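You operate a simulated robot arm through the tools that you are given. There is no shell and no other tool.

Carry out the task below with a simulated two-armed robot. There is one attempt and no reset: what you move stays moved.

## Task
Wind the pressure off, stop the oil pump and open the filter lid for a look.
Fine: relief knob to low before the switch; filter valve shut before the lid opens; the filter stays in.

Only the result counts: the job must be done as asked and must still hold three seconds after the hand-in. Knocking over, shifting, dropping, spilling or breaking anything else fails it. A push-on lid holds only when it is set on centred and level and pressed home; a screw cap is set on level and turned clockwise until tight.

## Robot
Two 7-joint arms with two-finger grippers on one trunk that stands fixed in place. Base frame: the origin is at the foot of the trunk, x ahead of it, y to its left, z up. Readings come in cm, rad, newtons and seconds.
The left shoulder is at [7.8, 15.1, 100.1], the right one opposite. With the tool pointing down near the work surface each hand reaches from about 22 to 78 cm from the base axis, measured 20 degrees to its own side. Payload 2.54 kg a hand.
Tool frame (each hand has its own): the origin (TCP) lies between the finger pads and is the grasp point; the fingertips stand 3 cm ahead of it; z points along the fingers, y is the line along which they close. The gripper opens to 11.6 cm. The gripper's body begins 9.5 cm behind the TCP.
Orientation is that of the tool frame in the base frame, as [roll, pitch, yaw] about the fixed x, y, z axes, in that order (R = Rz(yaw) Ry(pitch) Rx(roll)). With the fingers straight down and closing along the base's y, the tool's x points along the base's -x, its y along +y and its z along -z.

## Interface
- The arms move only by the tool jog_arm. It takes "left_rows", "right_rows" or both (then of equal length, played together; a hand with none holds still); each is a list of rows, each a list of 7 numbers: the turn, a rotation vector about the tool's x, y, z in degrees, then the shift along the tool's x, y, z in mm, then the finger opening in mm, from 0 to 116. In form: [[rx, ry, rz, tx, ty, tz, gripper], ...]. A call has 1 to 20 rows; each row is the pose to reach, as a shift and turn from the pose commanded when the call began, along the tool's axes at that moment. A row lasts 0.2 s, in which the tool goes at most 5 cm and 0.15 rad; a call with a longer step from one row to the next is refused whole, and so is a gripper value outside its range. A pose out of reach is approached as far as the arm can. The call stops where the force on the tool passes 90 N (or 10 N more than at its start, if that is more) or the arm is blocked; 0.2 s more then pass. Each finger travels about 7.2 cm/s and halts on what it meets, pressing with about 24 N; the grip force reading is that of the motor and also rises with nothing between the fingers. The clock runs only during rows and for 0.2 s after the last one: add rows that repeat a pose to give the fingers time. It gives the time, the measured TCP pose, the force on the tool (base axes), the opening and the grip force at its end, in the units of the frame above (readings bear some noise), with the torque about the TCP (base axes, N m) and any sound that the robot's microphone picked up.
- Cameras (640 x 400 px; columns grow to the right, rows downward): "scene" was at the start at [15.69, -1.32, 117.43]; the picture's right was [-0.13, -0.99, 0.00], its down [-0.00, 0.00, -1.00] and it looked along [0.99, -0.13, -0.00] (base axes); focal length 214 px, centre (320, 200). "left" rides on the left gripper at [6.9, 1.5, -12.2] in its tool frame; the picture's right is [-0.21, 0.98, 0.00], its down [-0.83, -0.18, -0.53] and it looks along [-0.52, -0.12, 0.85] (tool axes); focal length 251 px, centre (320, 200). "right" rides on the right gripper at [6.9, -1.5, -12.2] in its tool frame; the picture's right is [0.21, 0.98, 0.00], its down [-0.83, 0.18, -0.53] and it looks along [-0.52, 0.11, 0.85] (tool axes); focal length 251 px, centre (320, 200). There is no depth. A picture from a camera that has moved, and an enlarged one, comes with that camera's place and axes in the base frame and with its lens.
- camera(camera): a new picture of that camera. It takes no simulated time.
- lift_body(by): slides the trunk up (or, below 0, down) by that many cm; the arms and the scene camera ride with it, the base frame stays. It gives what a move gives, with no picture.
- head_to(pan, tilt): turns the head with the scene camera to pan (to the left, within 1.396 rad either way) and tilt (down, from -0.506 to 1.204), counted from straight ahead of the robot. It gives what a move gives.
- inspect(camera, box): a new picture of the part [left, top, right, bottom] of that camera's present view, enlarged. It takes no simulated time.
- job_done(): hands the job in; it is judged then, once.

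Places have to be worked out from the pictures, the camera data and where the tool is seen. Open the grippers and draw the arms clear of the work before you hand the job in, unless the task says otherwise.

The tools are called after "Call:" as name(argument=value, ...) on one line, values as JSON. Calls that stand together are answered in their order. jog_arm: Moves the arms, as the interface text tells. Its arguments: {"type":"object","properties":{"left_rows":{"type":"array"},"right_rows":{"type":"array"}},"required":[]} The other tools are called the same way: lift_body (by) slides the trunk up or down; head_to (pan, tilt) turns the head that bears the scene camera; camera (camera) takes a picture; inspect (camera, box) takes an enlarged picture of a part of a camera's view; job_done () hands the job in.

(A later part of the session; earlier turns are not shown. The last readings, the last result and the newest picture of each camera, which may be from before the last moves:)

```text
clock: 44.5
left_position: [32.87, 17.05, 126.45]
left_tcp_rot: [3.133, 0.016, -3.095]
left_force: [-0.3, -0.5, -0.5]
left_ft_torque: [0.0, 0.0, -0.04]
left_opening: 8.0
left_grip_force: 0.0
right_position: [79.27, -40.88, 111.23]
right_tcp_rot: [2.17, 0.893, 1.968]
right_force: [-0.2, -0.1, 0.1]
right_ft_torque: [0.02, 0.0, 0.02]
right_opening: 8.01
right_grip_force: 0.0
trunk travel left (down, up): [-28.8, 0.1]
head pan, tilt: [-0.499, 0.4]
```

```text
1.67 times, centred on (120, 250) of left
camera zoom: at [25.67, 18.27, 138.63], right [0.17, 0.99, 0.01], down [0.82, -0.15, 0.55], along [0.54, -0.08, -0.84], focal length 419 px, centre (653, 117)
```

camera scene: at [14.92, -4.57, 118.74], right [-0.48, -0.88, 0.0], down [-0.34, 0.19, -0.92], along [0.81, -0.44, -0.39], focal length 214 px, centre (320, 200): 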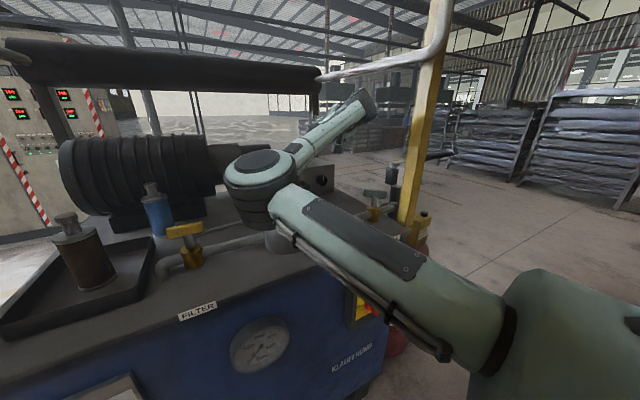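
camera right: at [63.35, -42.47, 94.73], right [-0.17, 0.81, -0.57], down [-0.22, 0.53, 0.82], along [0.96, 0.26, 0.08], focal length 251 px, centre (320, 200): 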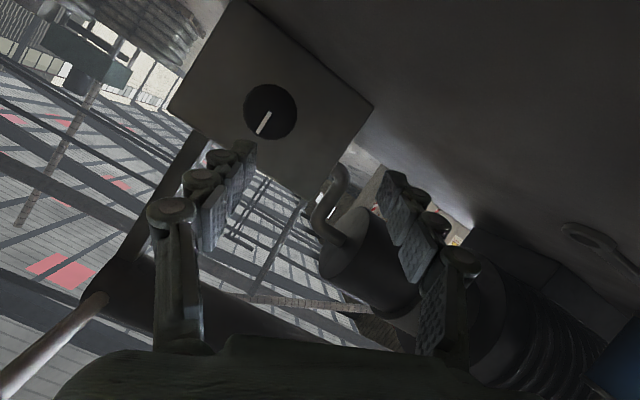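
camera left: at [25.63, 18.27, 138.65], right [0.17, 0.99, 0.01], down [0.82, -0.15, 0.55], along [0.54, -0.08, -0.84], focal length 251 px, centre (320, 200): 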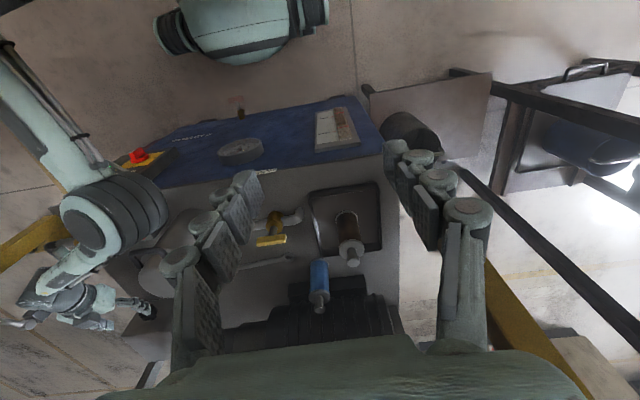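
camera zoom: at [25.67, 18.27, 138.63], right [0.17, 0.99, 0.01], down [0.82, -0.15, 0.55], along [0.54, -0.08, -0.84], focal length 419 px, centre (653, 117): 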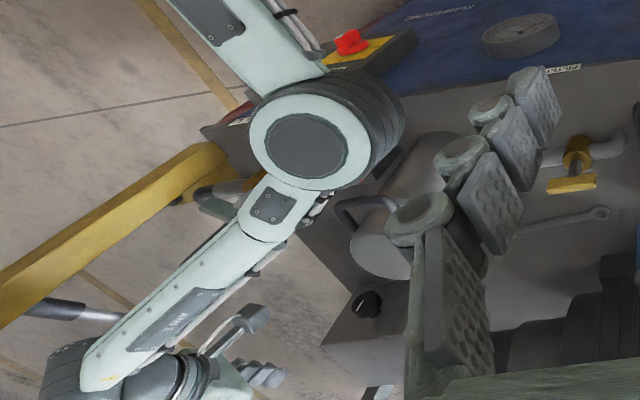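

The hand is high and clear at z = 111. I draw it back toward (50, -43, 113) while turning the roll to zero and the pitch to 30° down.

Call:
jog_arm(right_rows=[[-0.22, 1.3, -4.5, 7, -11, -35, 80], [-0.45, 2.6, -9, 14, -22, -70, 80], [-0.68, 3.9, -13.5, 21, -33, -104, 80], [-0.9, 5.25, -18, 28, -44, -139, 80], [-1.1, 6.6, -22.4, 33, -55, -173, 80], [-1.35, 7.9, -26.9, 38, -66, -208, 80], [-1.6, 9.2, -31.4, 43, -76, -243, 80], [-1.8, 10.5, -35.9, 48, -87, -277, 80], [-1.8, 10.5, -35.9, 48, -87, -277, 80]])

Call:
camera(camera="scene")

Call:
camera(camera="left")

Call:
camera(camera="right")

```text
clock: 46.5
left_position: [32.81, 17.25, 126.54]
left_tcp_rot: [3.135, 0.018, -3.093]
left_force: [-0.6, 0.2, 0.0]
left_ft_torque: [0.01, 0.01, -0.02]
left_opening: 8.0
left_grip_force: 0.0
right_position: [49.96, -42.73, 112.9]
right_tcp_rot: [-3.135, 1.045, -3.137]
right_force: [-0.9, -0.4, 0.3]
right_ft_torque: [0.02, 0.03, 0.04]
right_opening: 7.99
right_grip_force: 0.1
trunk travel left (down, up): [-28.8, 0.1]
head pan, tilt: [-0.499, 0.4]
```

```text
taken
camera scene: at [14.92, -4.56, 118.74], right [-0.48, -0.88, 0.0], down [-0.34, 0.19, -0.92], along [0.81, -0.44, -0.39], focal length 214 px, centre (320, 200)
```

scene: 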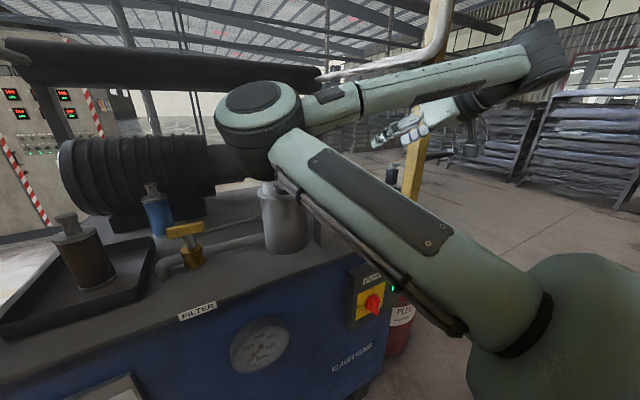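

```text
taken
camera left: at [25.67, 18.28, 138.63], right [0.17, 0.99, 0.01], down [0.82, -0.15, 0.55], along [0.54, -0.08, -0.84], focal length 251 px, centre (320, 200)
```

left: 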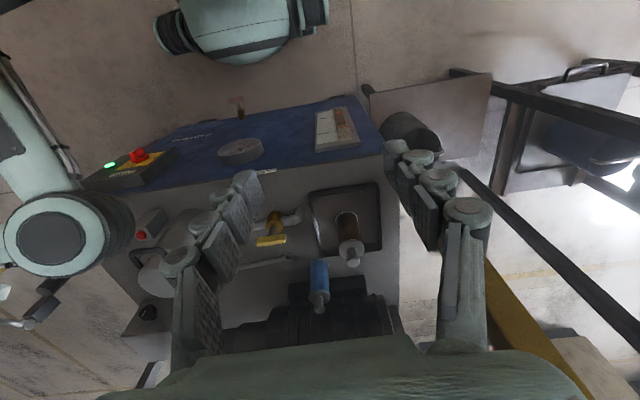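

```text
taken
camera right: at [35.85, -44.32, 112.96], right [-0.11, 0.98, -0.19], down [-0.05, 0.18, 0.98], along [0.99, 0.11, 0.03], focal length 251 px, centre (320, 200)
```

right: 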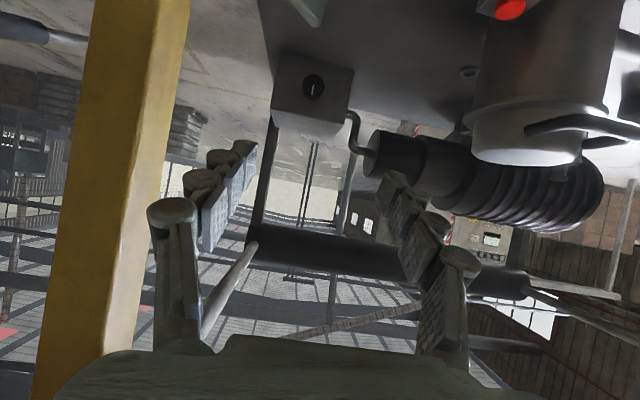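

The hand reached (50, -43, 113) cleanly, with the knob pointer still at 12 o'clock. Next I draw it back and down to (36, -40, 105), in front of the tank.

Call:
jog_arm(right_rows=[[0, 0, 0, 28, 5, -16, 80], [0, 0, 0, 56, 11, -32, 80], [0, 0, 0, 83, 16, -49, 80], [0, 0, 0, 111, 22, -65, 80], [0, 0, 0, 139, 27, -81, 80], [0, 0, 0, 139, 27, -81, 80]])

Call:
camera(camera="scene")

Call:
camera(camera="left")

```text
clock: 47.9
left_position: [32.79, 17.19, 126.42]
left_tcp_rot: [3.135, 0.02, -3.093]
left_force: [-0.7, -0.1, -0.7]
left_ft_torque: [0.02, 0.0, 0.01]
left_opening: 8.02
left_grip_force: 0.2
right_position: [36.63, -41.75, 105.84]
right_tcp_rot: [-3.136, 1.044, -3.137]
right_force: [-0.2, -0.1, -0.9]
right_ft_torque: [0.01, -0.03, 0.0]
right_opening: 7.97
right_grip_force: 0.2
right hand out of reach, approached as far as the arm can: row 5, 6
trunk travel left (down, up): [-28.8, 0.1]
head pan, tilt: [-0.499, 0.4]
```

```text
taken
camera scene: at [14.91, -4.54, 118.74], right [-0.48, -0.88, 0.0], down [-0.34, 0.19, -0.92], along [0.81, -0.44, -0.39], focal length 214 px, centre (320, 200)
```

scene: 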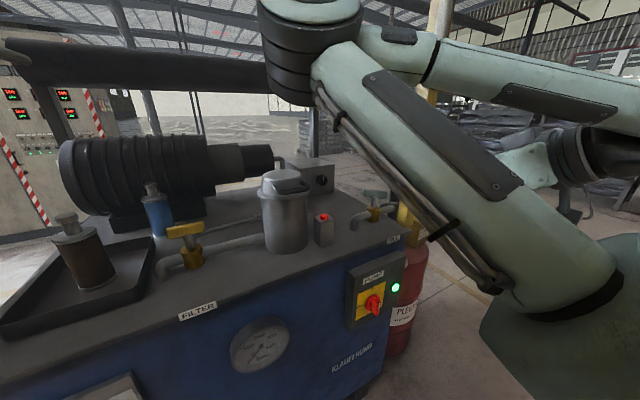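

```text
taken
camera left: at [25.67, 18.3, 138.63], right [0.17, 0.99, 0.01], down [0.82, -0.15, 0.55], along [0.54, -0.08, -0.84], focal length 251 px, centre (320, 200)
```

left: 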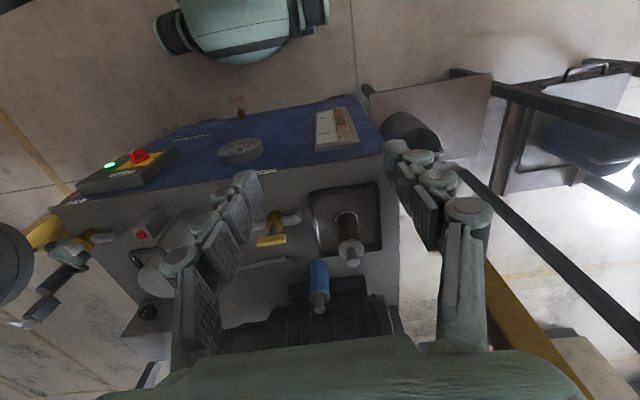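

The arm is clear of the tank, and this view shows all pieces in place. Since the pose in front of the tank suits the arm, I let the trunk do the descent: first 14 cm.

Call:
lift_body(by=-14)

Call:
camera(camera="scene")

Call:
camera(camera="right")

```text
clock: 49.6
left_position: [32.88, 17.21, 112.51]
left_tcp_rot: [3.135, 0.017, -3.094]
left_force: [-0.1, 1.1, 0.5]
left_ft_torque: [0.04, -0.01, -0.01]
left_opening: 8.0
left_grip_force: 0.1
right_position: [36.57, -41.85, 91.92]
right_tcp_rot: [-3.137, 1.044, -3.137]
right_force: [0.5, 0.8, 0.7]
right_ft_torque: [0.01, -0.02, -0.01]
right_opening: 8.0
right_grip_force: 0.0
trunk travel left (down, up): [-14.8, 14.1]
head pan, tilt: [-0.499, 0.4]
```

```text
taken
camera scene: at [14.89, -4.56, 104.75], right [-0.48, -0.88, 0.0], down [-0.34, 0.19, -0.92], along [0.81, -0.44, -0.39], focal length 214 px, centre (320, 200)
```

scene: 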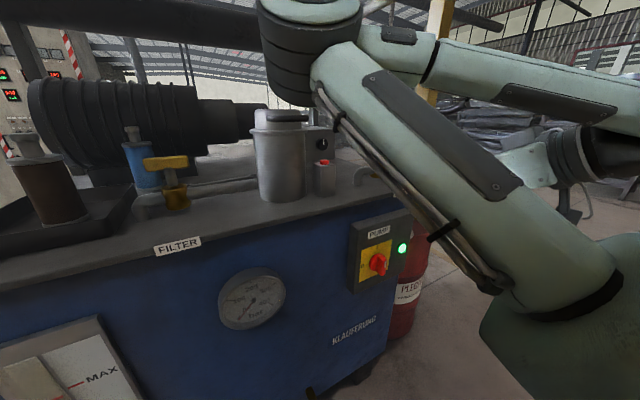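

```text
taken
camera right: at [22.48, -43.3, 91.93], right [-0.11, 0.98, -0.19], down [-0.05, 0.18, 0.98], along [0.99, 0.12, 0.03], focal length 251 px, centre (320, 200)
```

right: 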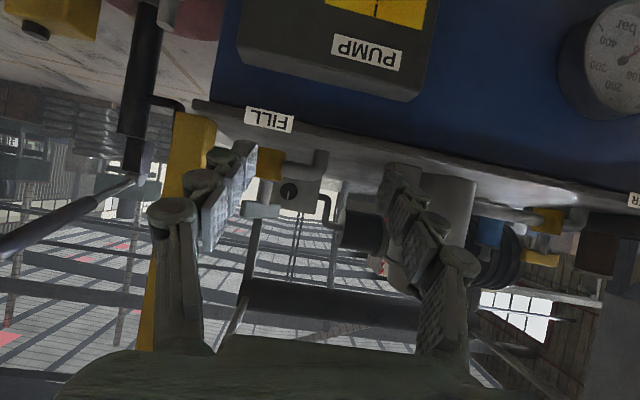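

All clear, so I lower another 14 cm to bring the hand level with the switch.

Call:
lift_body(by=-14)

Call:
camera(camera="scene")

Call:
camera(camera="right")

Call:
camera(camera="left")

```text
clock: 51.2
left_position: [32.82, 17.29, 98.49]
left_tcp_rot: [3.132, 0.017, -3.096]
left_force: [0.1, 0.0, 0.3]
left_ft_torque: [0.02, -0.02, -0.02]
left_opening: 8.01
left_grip_force: 0.1
right_position: [36.64, -41.8, 77.78]
right_tcp_rot: [-3.138, 1.048, -3.138]
right_force: [-0.1, -0.3, 0.4]
right_ft_torque: [0.0, -0.01, 0.0]
right_opening: 7.97
right_grip_force: 0.1
trunk travel left (down, up): [-0.8, 28.1]
head pan, tilt: [-0.499, 0.4]
```

```text
taken
camera scene: at [14.9, -4.56, 90.75], right [-0.48, -0.88, 0.0], down [-0.34, 0.19, -0.92], along [0.81, -0.44, -0.39], focal length 214 px, centre (320, 200)
```

scene: 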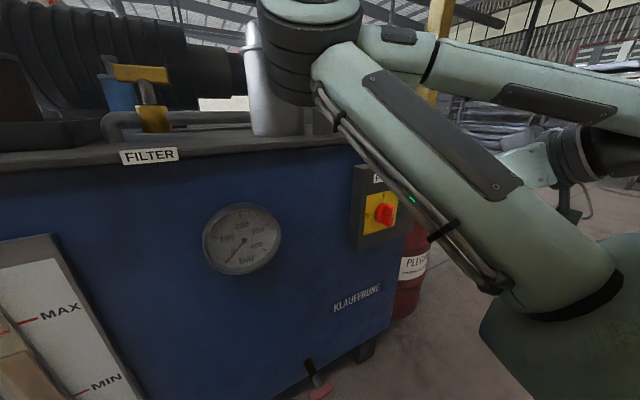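

```text
taken
camera right: at [22.48, -43.3, 77.92], right [-0.11, 0.98, -0.19], down [-0.05, 0.18, 0.98], along [0.99, 0.12, 0.03], focal length 251 px, centre (320, 200)
```

right: 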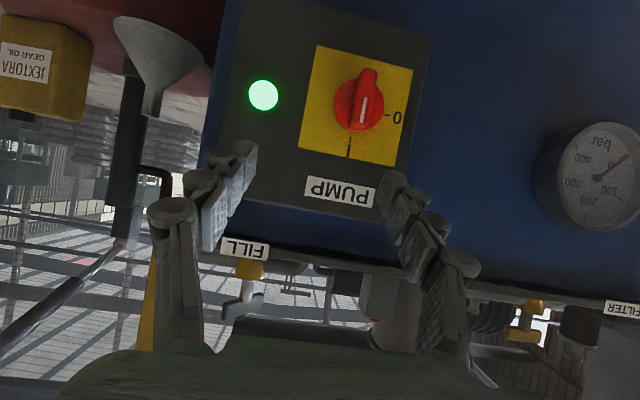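

```text
taken
camera left: at [25.64, 18.28, 110.65], right [0.17, 0.99, 0.01], down [0.82, -0.15, 0.55], along [0.54, -0.08, -0.84], focal length 251 px, centre (320, 200)
```

left: 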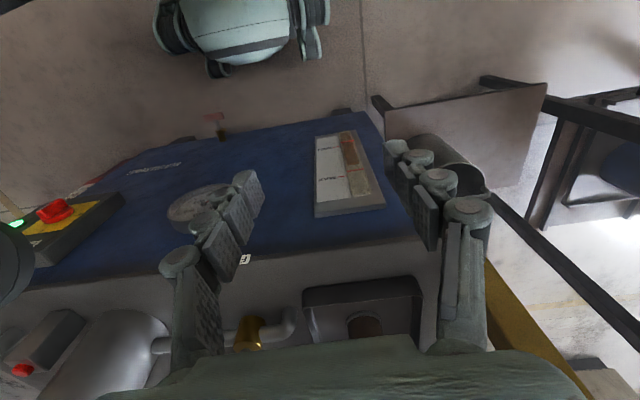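

The switch is in view of the right hand: its red bar points up at "I" with "0" to its left, at about (46.5, -38.4, 68.7). I zoom in.

Call:
inspect(camera="right", box=[280, 30, 440, 180])

Call:
inspect(camera="scene", box=[340, 160, 430, 260])

```text
2.67 times, centred on (360, 105) of right
camera zoom: at [22.48, -43.3, 77.92], right [-0.11, 0.98, -0.19], down [-0.05, 0.18, 0.98], along [0.99, 0.12, 0.03], focal length 670 px, centre (213, 453)
```

zoom: 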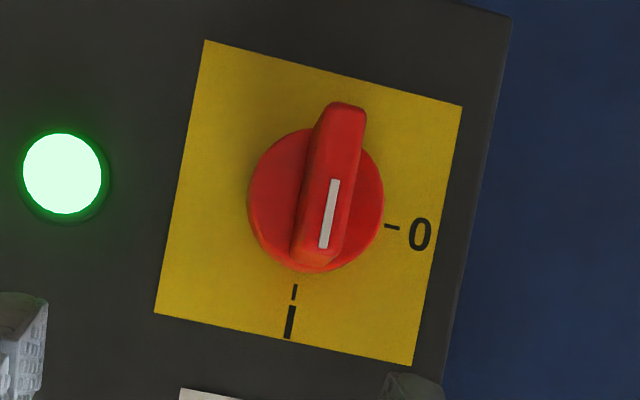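

```text
4.00 times, centred on (385, 210) of scene
camera zoom: at [14.9, -4.56, 90.75], right [-0.48, -0.88, 0.0], down [-0.34, 0.19, -0.92], along [0.81, -0.44, -0.39], focal length 858 px, centre (60, 160)
```

zoom: 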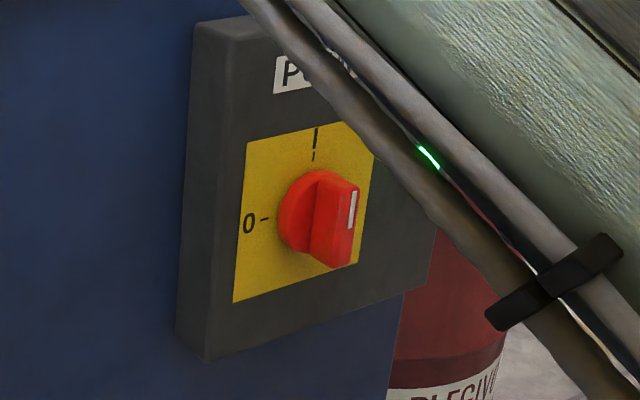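

The bar's outer face centre is at (44.3, -38.4, 69.0), sticking out about 2.3 cm, about 1.5 cm wide. The arm is too folded at this trunk height, so I raise the trunk 18 cm and will reach down with the arm instead.

Call:
lift_body(by=18)

Call:
jog_arm(right_rows=[[0, -2.5, 0, 20, 5, -12, 80], [0, -5, 0, 41, 10, -24, 80], [0, -7.5, 0, 62, 14, -36, 80], [0, -10, 0, 82, 18, -48, 80], [0, -12.5, 0, 103, 22, -60, 80], [0, -15, 0, 123, 26, -72, 80], [0, -15, 0, 123, 26, -72, 80]])

Call:
camera(camera="scene")

Call:
camera(camera="right")

```text
clock: 53.2
left_position: [32.99, 17.33, 116.47]
left_tcp_rot: [3.134, 0.018, -3.096]
left_force: [0.8, 0.8, 0.2]
left_ft_torque: [0.0, -0.01, -0.02]
left_opening: 8.01
left_grip_force: 0.1
right_position: [36.59, -41.74, 95.74]
right_tcp_rot: [-3.139, 1.043, -3.138]
right_force: [-0.1, -0.4, 0.5]
right_ft_torque: [0.01, 0.01, 0.01]
right_opening: 8.01
right_grip_force: 0.2
trunk travel left (down, up): [-18.8, 10.1]
head pan, tilt: [-0.499, 0.4]
```

```text
clock: 54.9
left_position: [32.94, 17.26, 116.52]
left_tcp_rot: [3.133, 0.019, -3.094]
left_force: [0.3, 0.3, -0.1]
left_ft_torque: [0.0, -0.02, 0.03]
left_opening: 8.02
left_grip_force: 0.1
right_position: [22.0, -45.33, 88.6]
right_tcp_rot: [-3.133, 1.307, -3.129]
right_force: [0.4, 0.5, 0.6]
right_ft_torque: [0.0, -0.03, 0.0]
right_opening: 8.02
right_grip_force: 0.0
right hand out of reach, approached as far as the arm can: row 1, 2, 3, 4, 5, 6, 7
trunk travel left (down, up): [-18.8, 10.1]
head pan, tilt: [-0.499, 0.4]
```

```text
taken
camera scene: at [14.89, -4.56, 108.74], right [-0.48, -0.88, 0.0], down [-0.34, 0.19, -0.92], along [0.81, -0.44, -0.39], focal length 214 px, centre (320, 200)
```

scene: 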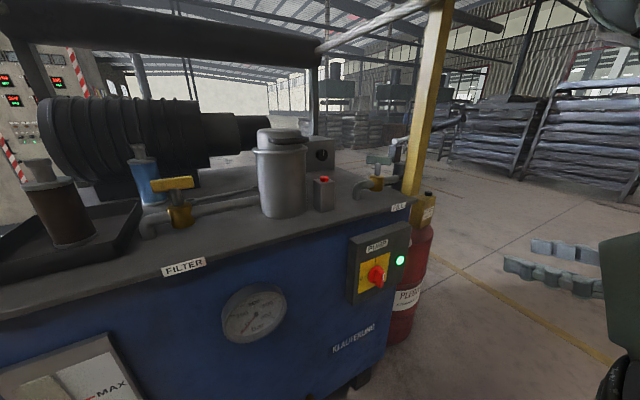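

```text
taken
camera right: at [8.36, -46.86, 85.16], right [-0.06, 0.98, -0.21], down [-0.3, 0.18, 0.94], along [0.95, 0.12, 0.28], focal length 251 px, centre (320, 200)
```

right: 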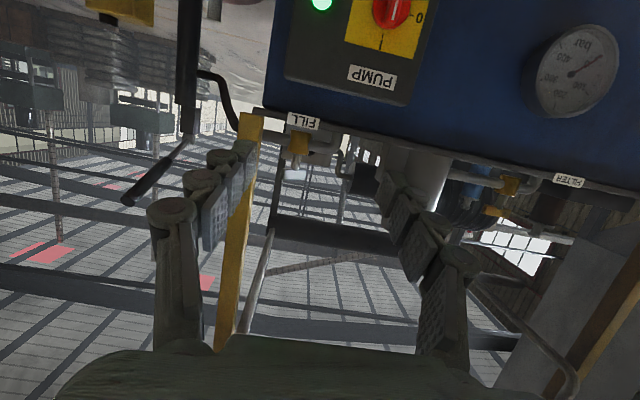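

I misjudged that shift (it went back rather than down), but the arm is free and its elbow now hangs to the right. I now move to a pre-grasp before the switch at about (37, -38.4, 70).

Call:
jog_arm(right_rows=[[0, -1.5, 0, 23, -2, 20, 60], [0, -3, 0, 46, -3, 45, 60], [0, -5, 0, 69, -5, 75, 60], [0, -7, 0, 92, -7, 110, 60], [0, -8.5, 0, 115, -8, 145, 60], [0, -10, 0, 138, -10, 175, 60], [0, -10, 0, 138, -10, 175, 60]])

Call:
camera(camera="scene")

Call:
camera(camera="right")

```text
clock: 56.5
left_position: [32.8, 17.13, 116.43]
left_tcp_rot: [3.134, 0.017, -3.095]
left_force: [-0.1, -0.2, 0.4]
left_ft_torque: [0.0, 0.01, 0.03]
left_opening: 7.97
left_grip_force: 0.0
right_position: [35.29, -46.65, 70.93]
right_tcp_rot: [-3.113, 1.483, -3.114]
right_force: [0.0, -0.4, -0.3]
right_ft_torque: [-0.03, -0.03, 0.01]
right_opening: 6.03
right_grip_force: 0.0
trunk travel left (down, up): [-18.8, 10.1]
head pan, tilt: [-0.499, 0.4]
```

```text
taken
camera scene: at [14.9, -4.57, 108.74], right [-0.48, -0.88, 0.0], down [-0.34, 0.19, -0.92], along [0.81, -0.44, -0.39], focal length 214 px, centre (320, 200)
```

scene: 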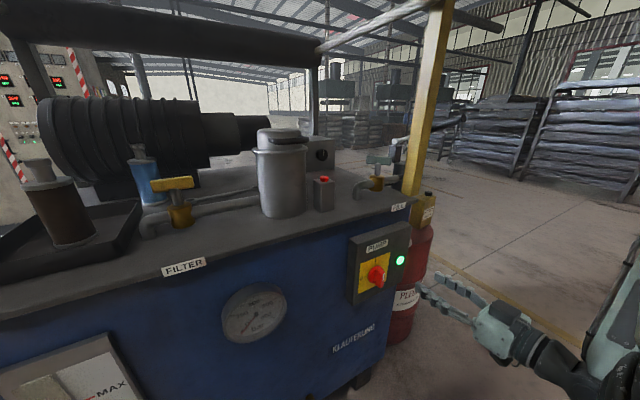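

```text
taken
camera right: at [22.46, -48.07, 65.02], right [-0.02, 0.98, -0.22], down [-0.46, 0.18, 0.87], along [0.89, 0.12, 0.44], focal length 251 px, centre (320, 200)
```

right: 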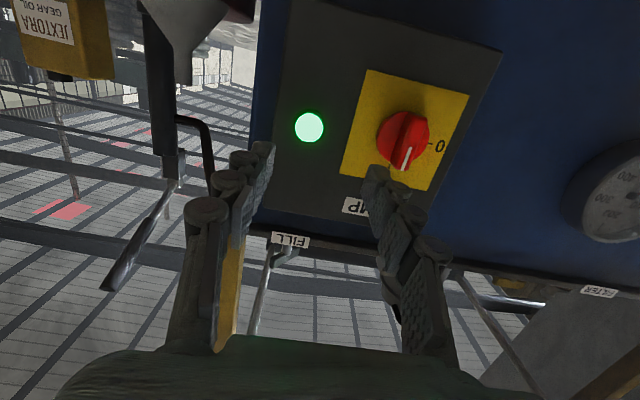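

The hand is well placed and free at (35.3, -46.7, 70.9). I shift left to stand in front of the bar, levelling the tool.

Call:
jog_arm(right_rows=[[0, -2, 0, 6, 26, 10, 60], [0, -3.5, 0, 11, 52, 20, 60], [0, -5, 0, 17, 79, 30, 60], [0, -5, 0, 17, 79, 30, 60]])

Call:
camera(camera="right")

Call:
camera(camera="scene")

```text
clock: 57.5
left_position: [32.85, 17.28, 116.54]
left_tcp_rot: [3.133, 0.017, -3.094]
left_force: [-0.2, -0.2, 0.2]
left_ft_torque: [0.01, 0.02, 0.0]
left_opening: 8.0
left_grip_force: 0.1
right_position: [38.2, -38.42, 68.95]
right_tcp_rot: [-2.322, 1.569, -2.324]
right_force: [0.3, 0.2, -0.3]
right_ft_torque: [-0.05, -0.02, -0.01]
right_opening: 6.02
right_grip_force: 0.1
trunk travel left (down, up): [-18.8, 10.1]
head pan, tilt: [-0.499, 0.4]
```

```text
taken
camera right: at [25.85, -39.98, 62.0], right [0.0, 0.98, -0.22], down [-0.53, 0.18, 0.83], along [0.85, 0.12, 0.52], focal length 251 px, centre (320, 200)
```

right: 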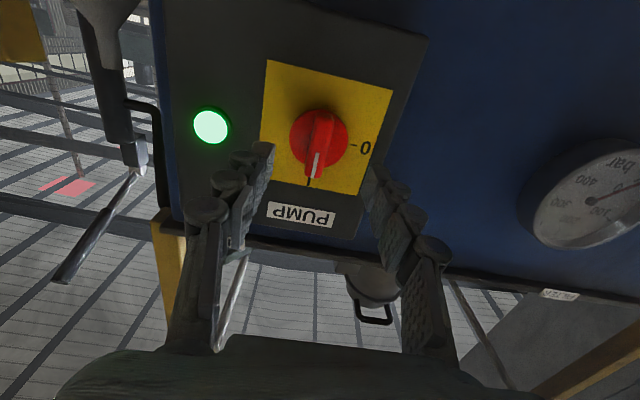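

```text
taken
camera scene: at [14.9, -4.56, 108.74], right [-0.48, -0.88, 0.0], down [-0.34, 0.19, -0.92], along [0.81, -0.44, -0.39], focal length 214 px, centre (320, 200)
```

scene: 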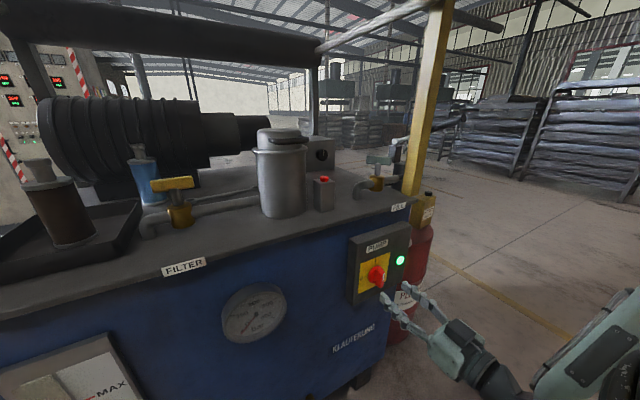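

The tool is level and lined up: bar at y≈-38.5, z≈68.7. I advance 48 mm and close on the bar.

Call:
jog_arm(right_rows=[[0, 0, 0, 2, -1, 16, 60], [0, 0, 0, 2, -1, 32, 60], [0, 0, 0, 2, -1, 48, 60], [0, 0, 0, 2, -1, 48, 60], [0, 0, 0, 2, -1, 48, 35], [0, 0, 0, 2, -1, 48, 10], [0, 0, 0, 2, -1, 48, 5], [0, 0, 0, 2, -1, 48, 5]])

Call:
inspect(camera="right", box=[160, 60, 480, 280])

Call:
inspect(camera="scene", box=[320, 200, 480, 340])

```text
clock: 59.2
left_position: [32.83, 17.34, 116.47]
left_tcp_rot: [3.135, 0.018, -3.094]
left_force: [0.4, -0.1, 0.1]
left_ft_torque: [-0.04, 0.02, -0.01]
left_opening: 8.03
left_grip_force: 0.2
right_position: [42.98, -38.57, 68.58]
right_tcp_rot: [-2.559, 1.568, -2.559]
right_force: [4.3, 4.9, -0.6]
right_ft_torque: [-0.05, 0.03, 0.14]
right_opening: 1.47
right_grip_force: 40.1
trunk travel left (down, up): [-18.8, 10.1]
head pan, tilt: [-0.499, 0.4]
```

```text
1.82 times, centred on (320, 170) of right
camera zoom: at [30.73, -40.12, 61.72], right [0.0, 0.98, -0.22], down [-0.53, 0.18, 0.83], along [0.85, 0.12, 0.52], focal length 457 px, centre (320, 254)
```

zoom: 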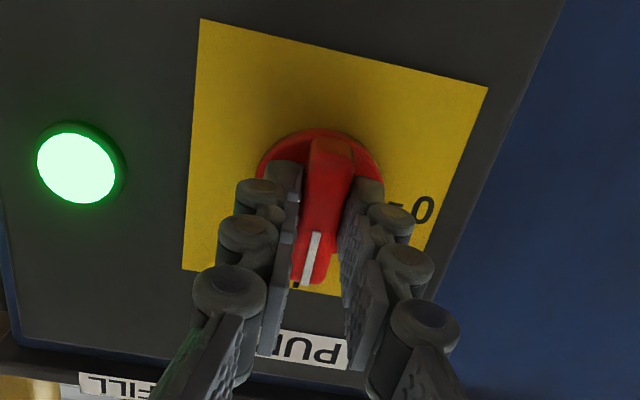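

```text
2.86 times, centred on (400, 270) of scene
camera zoom: at [14.93, -4.54, 108.74], right [-0.48, -0.88, 0.0], down [-0.34, 0.19, -0.92], along [0.81, -0.44, -0.39], focal length 613 px, centre (91, 0)
```

zoom: 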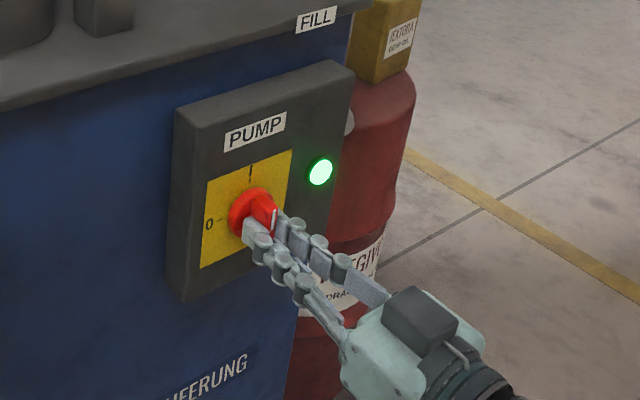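

The bar is gripped at 1.5 cm. I turn it 90° counter-clockwise to "0".

Call:
jog_arm(right_rows=[[0, 0, -8.2, 0, 0, 0, 5], [0, 0, -16.4, 0, 0, 0, 5], [0, 0, -24.6, 0, 0, 0, 5], [0, 0, -32.8, 0, 0, 0, 5], [0, 0, -41, 0, 0, 0, 5], [0, 0, -49.2, 0, 0, 0, 5], [0, 0, -57.4, 0, 0, 0, 5], [0, 0, -65.6, 0, 0, 0, 5], [0, 0, -73.8, 0, 0, 0, 5], [0, 0, -82, 0, 0, 0, 5], [0, 0, -90, 0, 0, 0, 5], [0, 0, -90, 0, 0, 0, 5]])

Call:
inspect(camera="right", box=[160, 60, 480, 280])

Call:
inspect(camera="scene", box=[320, 200, 480, 340])

```text
clock: 61.9
left_position: [32.77, 17.16, 116.6]
left_tcp_rot: [3.134, 0.018, -3.095]
left_force: [-0.5, -0.3, 0.9]
left_ft_torque: [0.0, 0.0, -0.03]
left_opening: 8.0
left_grip_force: 0.1
right_position: [43.0, -38.7, 69.01]
right_tcp_rot: [-1.561, -0.006, -1.58]
right_force: [6.0, -34.9, 22.3]
right_ft_torque: [0.26, -0.5, -0.53]
right_opening: 1.44
right_grip_force: 40.0
trunk travel left (down, up): [-18.8, 10.1]
head pan, tilt: [-0.499, 0.4]
```

```text
1.82 times, centred on (320, 170) of right
camera zoom: at [30.67, -45.64, 70.29], right [0.01, -0.22, -0.98], down [-0.53, 0.83, -0.19], along [0.85, 0.51, -0.11], focal length 457 px, centre (320, 254)
```

zoom: 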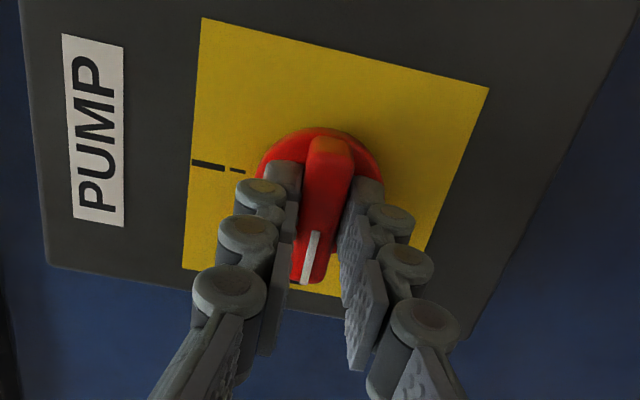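

```text
2.86 times, centred on (400, 270) of scene
camera zoom: at [14.79, -4.63, 108.77], right [-0.48, -0.88, 0.0], down [-0.34, 0.19, -0.92], along [0.81, -0.44, -0.39], focal length 613 px, centre (91, 0)
```

zoom: 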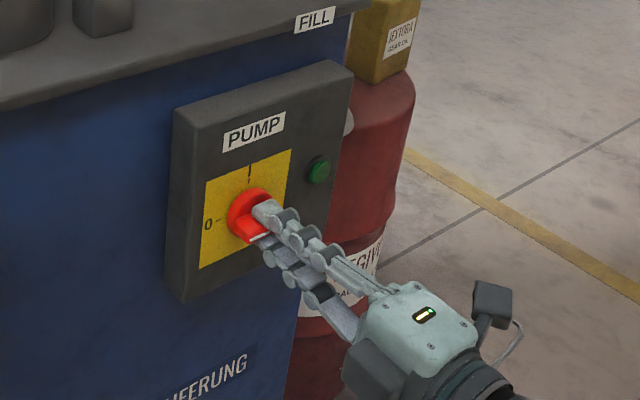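

The lamp went out: the pump is off with the bar at "0". I release the bar, retreat straight back and park the right hand low and to the right.

Call:
jog_arm(right_rows=[[0, 0, 0, 0, 0, 0, 30], [0, 0, 0, 0, 0, 0, 55], [0, 0, 0, 0, 0, 0, 55], [0, 0, 0, 0, 0, -25, 55], [0, 0, 0, 0, 0, -50, 55], [0, 0, 0, 0, 0, -80, 55], [0, 0, 0, 0, 0, -100, 55], [0, 0, 0, 0, 0, -100, 55]])

Call:
camera(camera="right")

Call:
camera(camera="scene")

```text
clock: 63.6
left_position: [32.84, 17.16, 116.42]
left_tcp_rot: [3.134, 0.017, -3.093]
left_force: [-0.1, 0.2, 0.3]
left_ft_torque: [0.0, 0.0, -0.01]
left_opening: 8.0
left_grip_force: 0.0
right_position: [32.85, -38.37, 68.68]
right_tcp_rot: [-1.573, -0.002, -1.573]
right_force: [0.4, 0.1, 0.3]
right_ft_torque: [-0.02, 0.04, 0.0]
right_opening: 5.5
right_grip_force: 0.0
trunk travel left (down, up): [-18.8, 10.1]
head pan, tilt: [-0.499, 0.4]
```

```text
taken
camera right: at [20.64, -45.45, 70.12], right [0.0, -0.22, -0.98], down [-0.53, 0.83, -0.18], along [0.84, 0.52, -0.12], focal length 251 px, centre (320, 200)
```

right: 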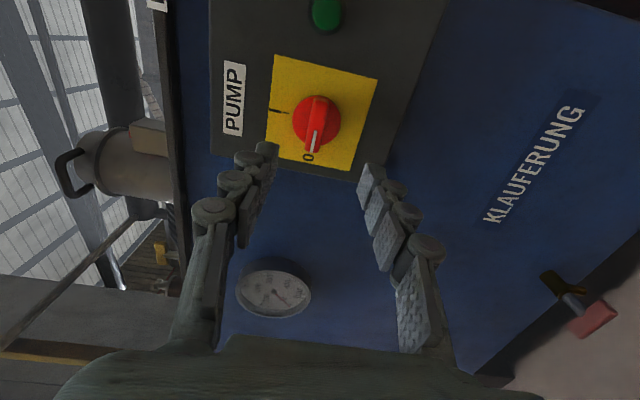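

```text
taken
camera scene: at [14.9, -4.56, 108.74], right [-0.48, -0.88, 0.0], down [-0.34, 0.19, -0.92], along [0.81, -0.44, -0.39], focal length 214 px, centre (320, 200)
```

scene: 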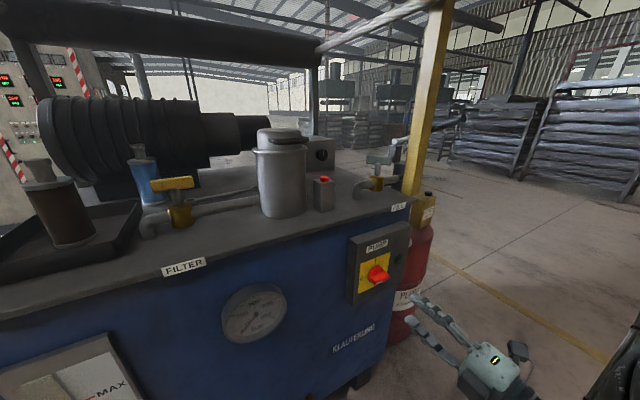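

The switch stays at "0" and the right hand is clear in front of the tank. I raise the trunk 8 cm and bring the left hand over the yellow filter valve (handle bar at about (61.7, 1.4, 96), lying along y), turning it so that the fingers close along x.

Call:
lift_body(by=8)

Call:
jog_arm(left_rows=[[0, 0, -8.2, -26, -16, 0, 80], [0, 0, -16.4, -51, -31, 0, 80], [0, 0, -24.6, -77, -47, 0, 80], [0, 0, -32.8, -102, -63, 0, 80], [0, 0, -41, -128, -78, 0, 80], [0, 0, -49.2, -153, -94, 0, 80], [0, 0, -57.4, -179, -109, 0, 80], [0, 0, -65.6, -204, -125, 0, 80], [0, 0, -73.8, -230, -141, 0, 80], [0, 0, -82, -255, -156, 0, 80], [0, 0, -90, -281, -172, 0, 80], [0, 0, -90, -281, -172, 0, 80]])

Call:
camera(camera="left")

Call:
head_to(pan=-0.134, tilt=0.5)

Call:
camera(camera="scene")

```text
clock: 64.8
left_position: [32.91, 17.2, 124.46]
left_tcp_rot: [3.133, 0.019, -3.094]
left_force: [0.5, -0.4, 0.7]
left_ft_torque: [-0.05, 0.02, 0.01]
left_opening: 7.98
left_grip_force: 0.2
right_position: [32.93, -38.41, 76.59]
right_tcp_rot: [-1.574, -0.002, -1.57]
right_force: [-0.4, -0.9, -0.5]
right_ft_torque: [-0.01, 0.03, -0.02]
right_opening: 5.5
right_grip_force: 0.0
trunk travel left (down, up): [-26.8, 2.1]
head pan, tilt: [-0.499, 0.4]
```

```text
clock: 67.4
left_position: [57.53, 1.63, 122.07]
left_tcp_rot: [-3.121, 0.005, -1.522]
left_force: [0.3, -0.9, 0.4]
left_ft_torque: [0.03, 0.01, -0.01]
left_opening: 7.98
left_grip_force: 0.0
left hand out of reach, approached as far as the arm can: row 9, 10, 11, 12
right_position: [32.93, -38.55, 76.58]
right_tcp_rot: [-1.573, -0.002, -1.571]
right_force: [-0.1, 0.6, -0.3]
right_ft_torque: [-0.02, -0.03, 0.02]
right_opening: 5.49
right_grip_force: 0.1
trunk travel left (down, up): [-26.8, 2.1]
head pan, tilt: [-0.499, 0.4]
```

```text
taken
camera left: at [56.2, -5.5, 134.32], right [-0.99, 0.17, -0.02], down [0.13, 0.83, 0.54], along [0.11, 0.53, -0.84], focal length 251 px, centre (320, 200)
```

left: 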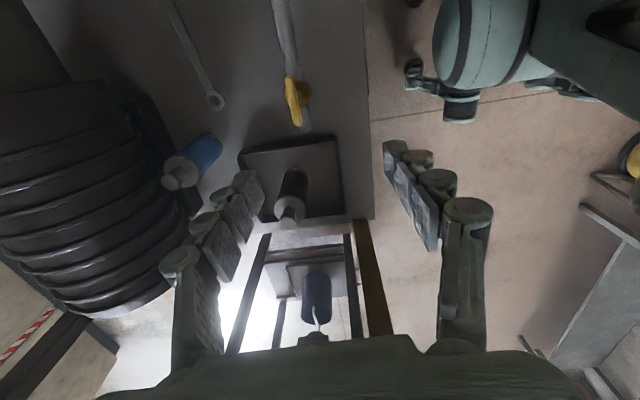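

```text
clock: 68.3
left_position: [57.71, 1.7, 122.18]
left_tcp_rot: [-3.118, 0.006, -1.523]
left_force: [0.0, 0.3, 0.5]
left_ft_torque: [0.02, 0.03, 0.03]
left_opening: 8.0
left_grip_force: 0.1
right_position: [32.87, -38.44, 76.6]
right_tcp_rot: [-1.573, -0.003, -1.571]
right_force: [0.1, -0.3, 0.0]
right_ft_torque: [0.0, 0.03, 0.01]
right_opening: 5.48
right_grip_force: 0.1
trunk travel left (down, up): [-26.8, 2.1]
head pan, tilt: [-0.134, 0.499]
```

```text
taken
camera scene: at [15.78, -1.36, 115.83], right [-0.13, -0.99, 0.0], down [-0.47, 0.06, -0.88], along [0.87, -0.12, -0.48], focal length 214 px, centre (320, 200)
```

scene: 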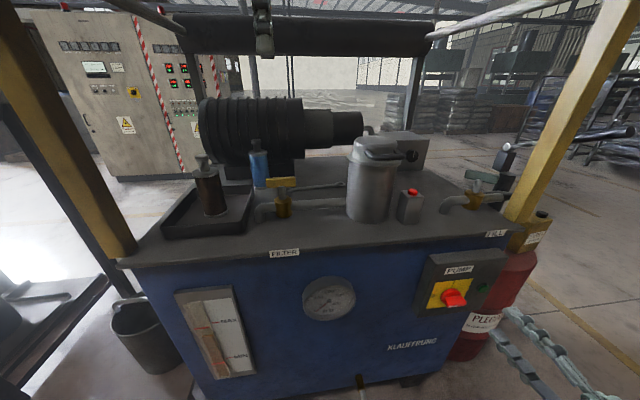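

The left hand is nearly over the valve at (57.7, 1.7, 122); the handle bar shows at about (62, 1.3) lying along y. I move over it and descend to z≈106.

Call:
jog_arm(left_rows=[[0, 0, 0, 1, -9, 33, 80], [0, 0, 0, 2, -17, 65, 80], [0, 0, 0, 4, -26, 97, 80], [0, 0, 0, 5, -34, 130, 80], [0, 0, 0, 6, -43, 162, 80], [0, 0, 0, 6, -43, 162, 80]])

Call:
camera(camera="left")

Call:
camera(camera="scene")

```text
clock: 69.7
left_position: [62.3, 1.38, 105.98]
left_tcp_rot: [-3.124, 0.008, -1.523]
left_force: [0.2, -0.6, 0.1]
left_ft_torque: [0.01, 0.04, -0.05]
left_opening: 8.02
left_grip_force: 0.1
right_position: [33.0, -38.58, 76.68]
right_tcp_rot: [-1.574, -0.001, -1.571]
right_force: [0.0, 0.6, -0.3]
right_ft_torque: [0.0, -0.03, -0.01]
right_opening: 5.52
right_grip_force: 0.0
trunk travel left (down, up): [-26.8, 2.1]
head pan, tilt: [-0.134, 0.499]
```

```text
taken
camera left: at [60.74, -5.77, 118.15], right [-0.99, 0.17, -0.02], down [0.13, 0.83, 0.54], along [0.1, 0.53, -0.84], focal length 251 px, centre (320, 200)
```

left: 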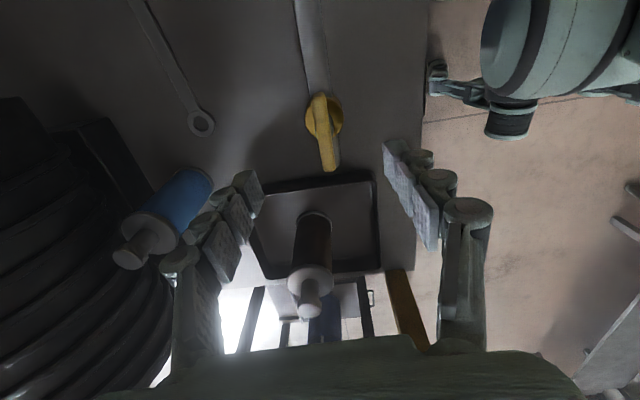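

```text
taken
camera scene: at [15.78, -1.34, 115.83], right [-0.13, -0.99, 0.0], down [-0.47, 0.06, -0.88], along [0.87, -0.12, -0.48], focal length 214 px, centre (320, 200)
```

scene: 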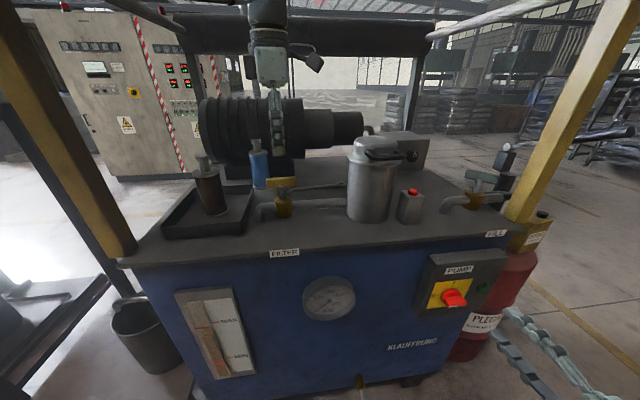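

The hand hovers over the handle (bar centre about (61.85, 1.1)). I descend to z≈97.2 with small centring, then close.

Call:
jog_arm(left_rows=[[0, 0, 0, 1, 2, 25, 70], [0, 0, 0, 2, 5, 50, 60], [0, 0, 0, 2, 5, 75, 60], [0, 0, 0, 2, 5, 88, 60], [0, 0, 0, 2, 5, 88, 60]])

Call:
camera(camera="left")

Call:
inspect(camera="scene", box=[220, 120, 340, 240])

```text
clock: 70.9
left_position: [61.78, 1.19, 97.2]
left_tcp_rot: [-3.123, 0.009, -1.523]
left_force: [-0.3, 0.3, 0.5]
left_ft_torque: [-0.01, -0.03, -0.02]
left_opening: 6.0
left_grip_force: 0.1
right_position: [32.92, -38.58, 76.68]
right_tcp_rot: [-1.571, -0.001, -1.572]
right_force: [-0.4, 0.0, -0.7]
right_ft_torque: [0.01, 0.03, 0.0]
right_opening: 5.49
right_grip_force: 0.0
trunk travel left (down, up): [-26.8, 2.1]
head pan, tilt: [-0.134, 0.499]
```

```text
taken
camera left: at [60.36, -5.93, 109.32], right [-0.99, 0.17, -0.02], down [0.13, 0.83, 0.54], along [0.1, 0.53, -0.84], focal length 251 px, centre (320, 200)
```

left: 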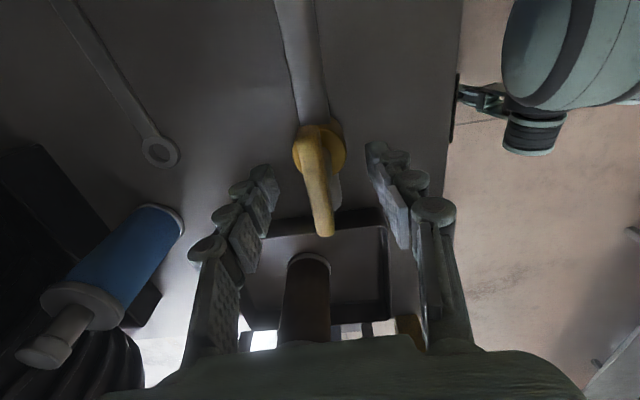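

```text
3.33 times, centred on (280, 180) of scene
camera zoom: at [15.78, -1.34, 115.83], right [-0.13, -0.99, 0.0], down [-0.47, 0.06, -0.88], along [0.87, -0.12, -0.48], focal length 715 px, centre (453, 267)
```

zoom: 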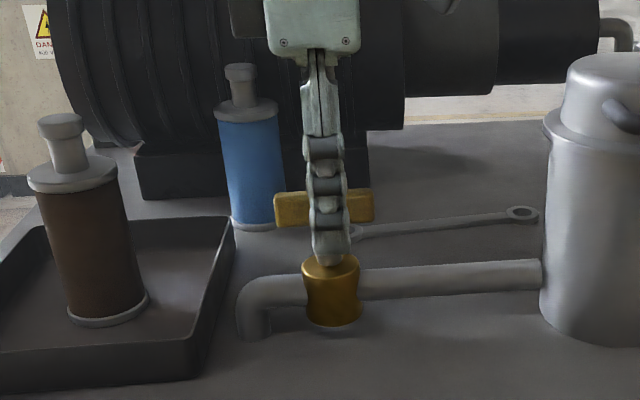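

The fingers straddle the bar. I close and try a 25° clockwise turn first.

Call:
jog_arm(left_rows=[[0, 0, 0, 0, 0, 0, 35], [0, 0, 0, 0, 0, 0, 15], [0, 0, 0, 0, 0, 0, 5], [0, 0, 0, 0, 0, 0, 5], [0, 0, 8.3, 0, 0, 0, 5], [0, 0, 16.6, 0, 0, 0, 5], [0, 0, 25, 0, 0, 0, 5], [0, 0, 25, 0, 0, 0, 5]])

Call:
camera(camera="left")

Call:
inspect(camera="scene", box=[220, 120, 340, 240])

```text
clock: 72.7
left_position: [61.82, 1.4, 97.18]
left_tcp_rot: [-3.13, 0.015, -1.963]
left_force: [4.9, 0.8, -1.2]
left_ft_torque: [-0.73, 0.22, 0.01]
left_opening: 1.71
left_grip_force: 42.8
right_position: [32.97, -38.49, 76.8]
right_tcp_rot: [-1.575, -0.001, -1.571]
right_force: [-0.2, 0.5, -0.2]
right_ft_torque: [0.0, 0.02, 0.0]
right_opening: 5.48
right_grip_force: 0.1
trunk travel left (down, up): [-26.8, 2.1]
head pan, tilt: [-0.134, 0.499]
```

```text
taken
camera left: at [57.59, -4.72, 109.29], right [-0.82, 0.57, -0.01], down [0.47, 0.69, 0.55], along [0.32, 0.45, -0.84], focal length 251 px, centre (320, 200)
```

left: 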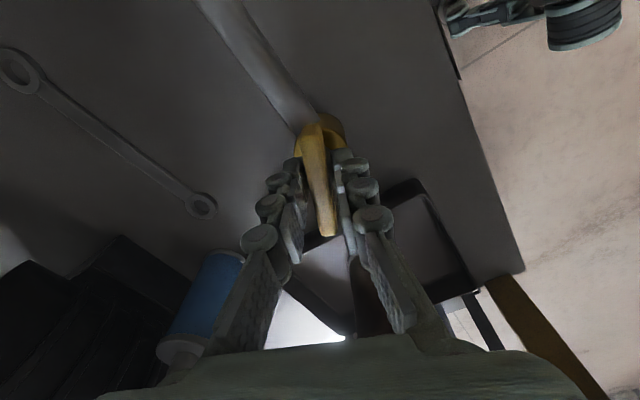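

```text
3.33 times, centred on (280, 180) of scene
camera zoom: at [15.84, -1.32, 115.82], right [-0.13, -0.99, 0.0], down [-0.47, 0.06, -0.88], along [0.87, -0.12, -0.48], focal length 715 px, centre (453, 267)
```

zoom: 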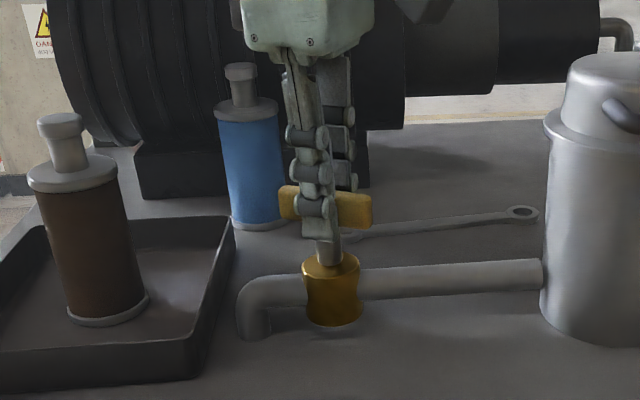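

The bar turned freely with the hand, with almost no torque. I continue clockwise for the remaining 65°.

Call:
jog_arm(left_rows=[[0, 0, 8.2, 0, 0, 0, 5], [0, 0, 16.4, 0, 0, 0, 5], [0, 0, 24.6, 0, 0, 0, 5], [0, 0, 32.8, 0, 0, 0, 5], [0, 0, 41, 0, 0, 0, 5], [0, 0, 49.2, 0, 0, 0, 5], [0, 0, 57.4, 0, 0, 0, 5], [0, 0, 65, 0, 0, 0, 5], [0, 0, 65, 0, 0, 0, 5]])

Call:
camera(camera="left")

Call:
inspect(camera="scene", box=[220, 120, 340, 240])

```text
clock: 74.7
left_position: [61.85, 1.53, 97.21]
left_tcp_rot: [3.133, 0.014, -3.096]
left_force: [-20.6, 17.6, -14.3]
left_ft_torque: [0.45, 0.08, -0.02]
left_opening: 1.74
left_grip_force: 42.9
right_position: [33.0, -38.29, 76.76]
right_tcp_rot: [-1.573, -0.003, -1.571]
right_force: [0.1, 0.4, 0.9]
right_ft_torque: [0.01, 0.03, 0.01]
right_opening: 5.48
right_grip_force: 0.0
trunk travel left (down, up): [-26.8, 2.1]
head pan, tilt: [-0.134, 0.499]
```

```text
taken
camera left: at [54.56, 2.43, 109.33], right [0.17, 0.99, 0.01], down [0.83, -0.15, 0.54], along [0.54, -0.08, -0.84], focal length 251 px, centre (320, 200)
```

left: 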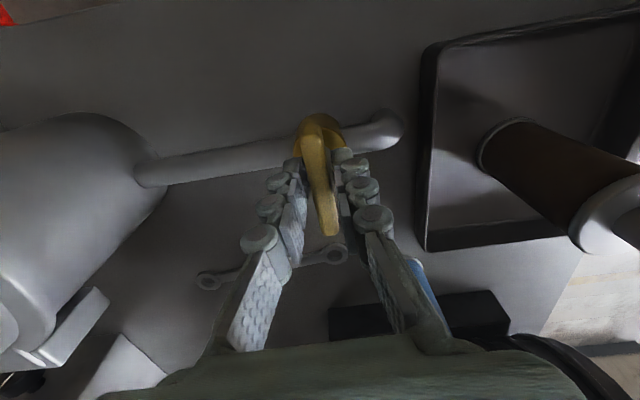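

```text
3.33 times, centred on (280, 180) of scene
camera zoom: at [15.72, -1.18, 115.83], right [-0.13, -0.99, 0.0], down [-0.47, 0.06, -0.88], along [0.87, -0.12, -0.48], focal length 715 px, centre (453, 267)
```

zoom: 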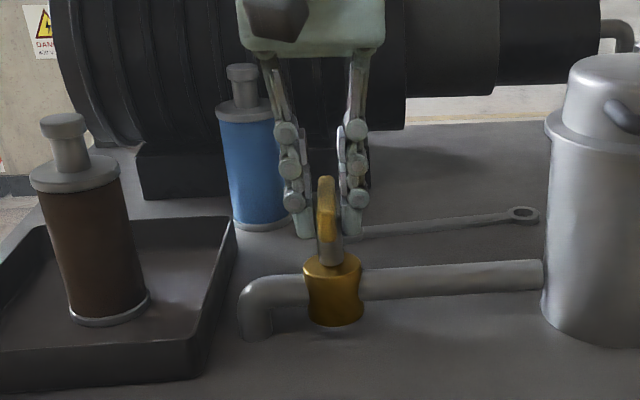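

The bar is now across the pipe, about 2–3° short of square with no stop felt. I add 6° more.

Call:
jog_arm(left_rows=[[0, 0, 3, 0, 0, 0, 5], [0, 0, 6, 0, 0, 0, 5], [0, 0, 6, 0, 0, 0, 5]])

Call:
inspect(camera="left", box=[220, 80, 420, 260])

```text
clock: 75.5
left_position: [61.85, 1.51, 97.14]
left_tcp_rot: [3.128, 0.014, 3.084]
left_force: [-15.8, 18.1, -13.1]
left_ft_torque: [0.51, 0.42, 0.2]
left_opening: 1.73
left_grip_force: 42.3
right_position: [32.97, -38.42, 76.63]
right_tcp_rot: [-1.57, -0.004, -1.572]
right_force: [0.3, 0.1, 0.7]
right_ft_torque: [0.01, -0.01, 0.0]
right_opening: 5.49
right_grip_force: 0.1
trunk travel left (down, up): [-26.8, 2.1]
head pan, tilt: [-0.134, 0.499]
```

```text
2.22 times, centred on (320, 170) of left
camera zoom: at [54.79, 3.17, 109.34], right [0.27, 0.96, 0.01], down [0.81, -0.23, 0.54], along [0.53, -0.13, -0.84], focal length 559 px, centre (320, 267)
```

zoom: 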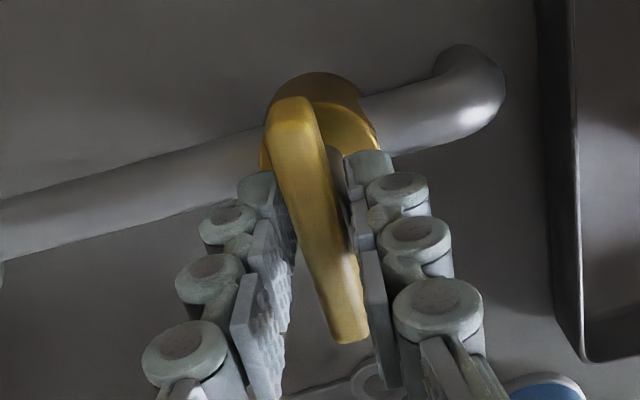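

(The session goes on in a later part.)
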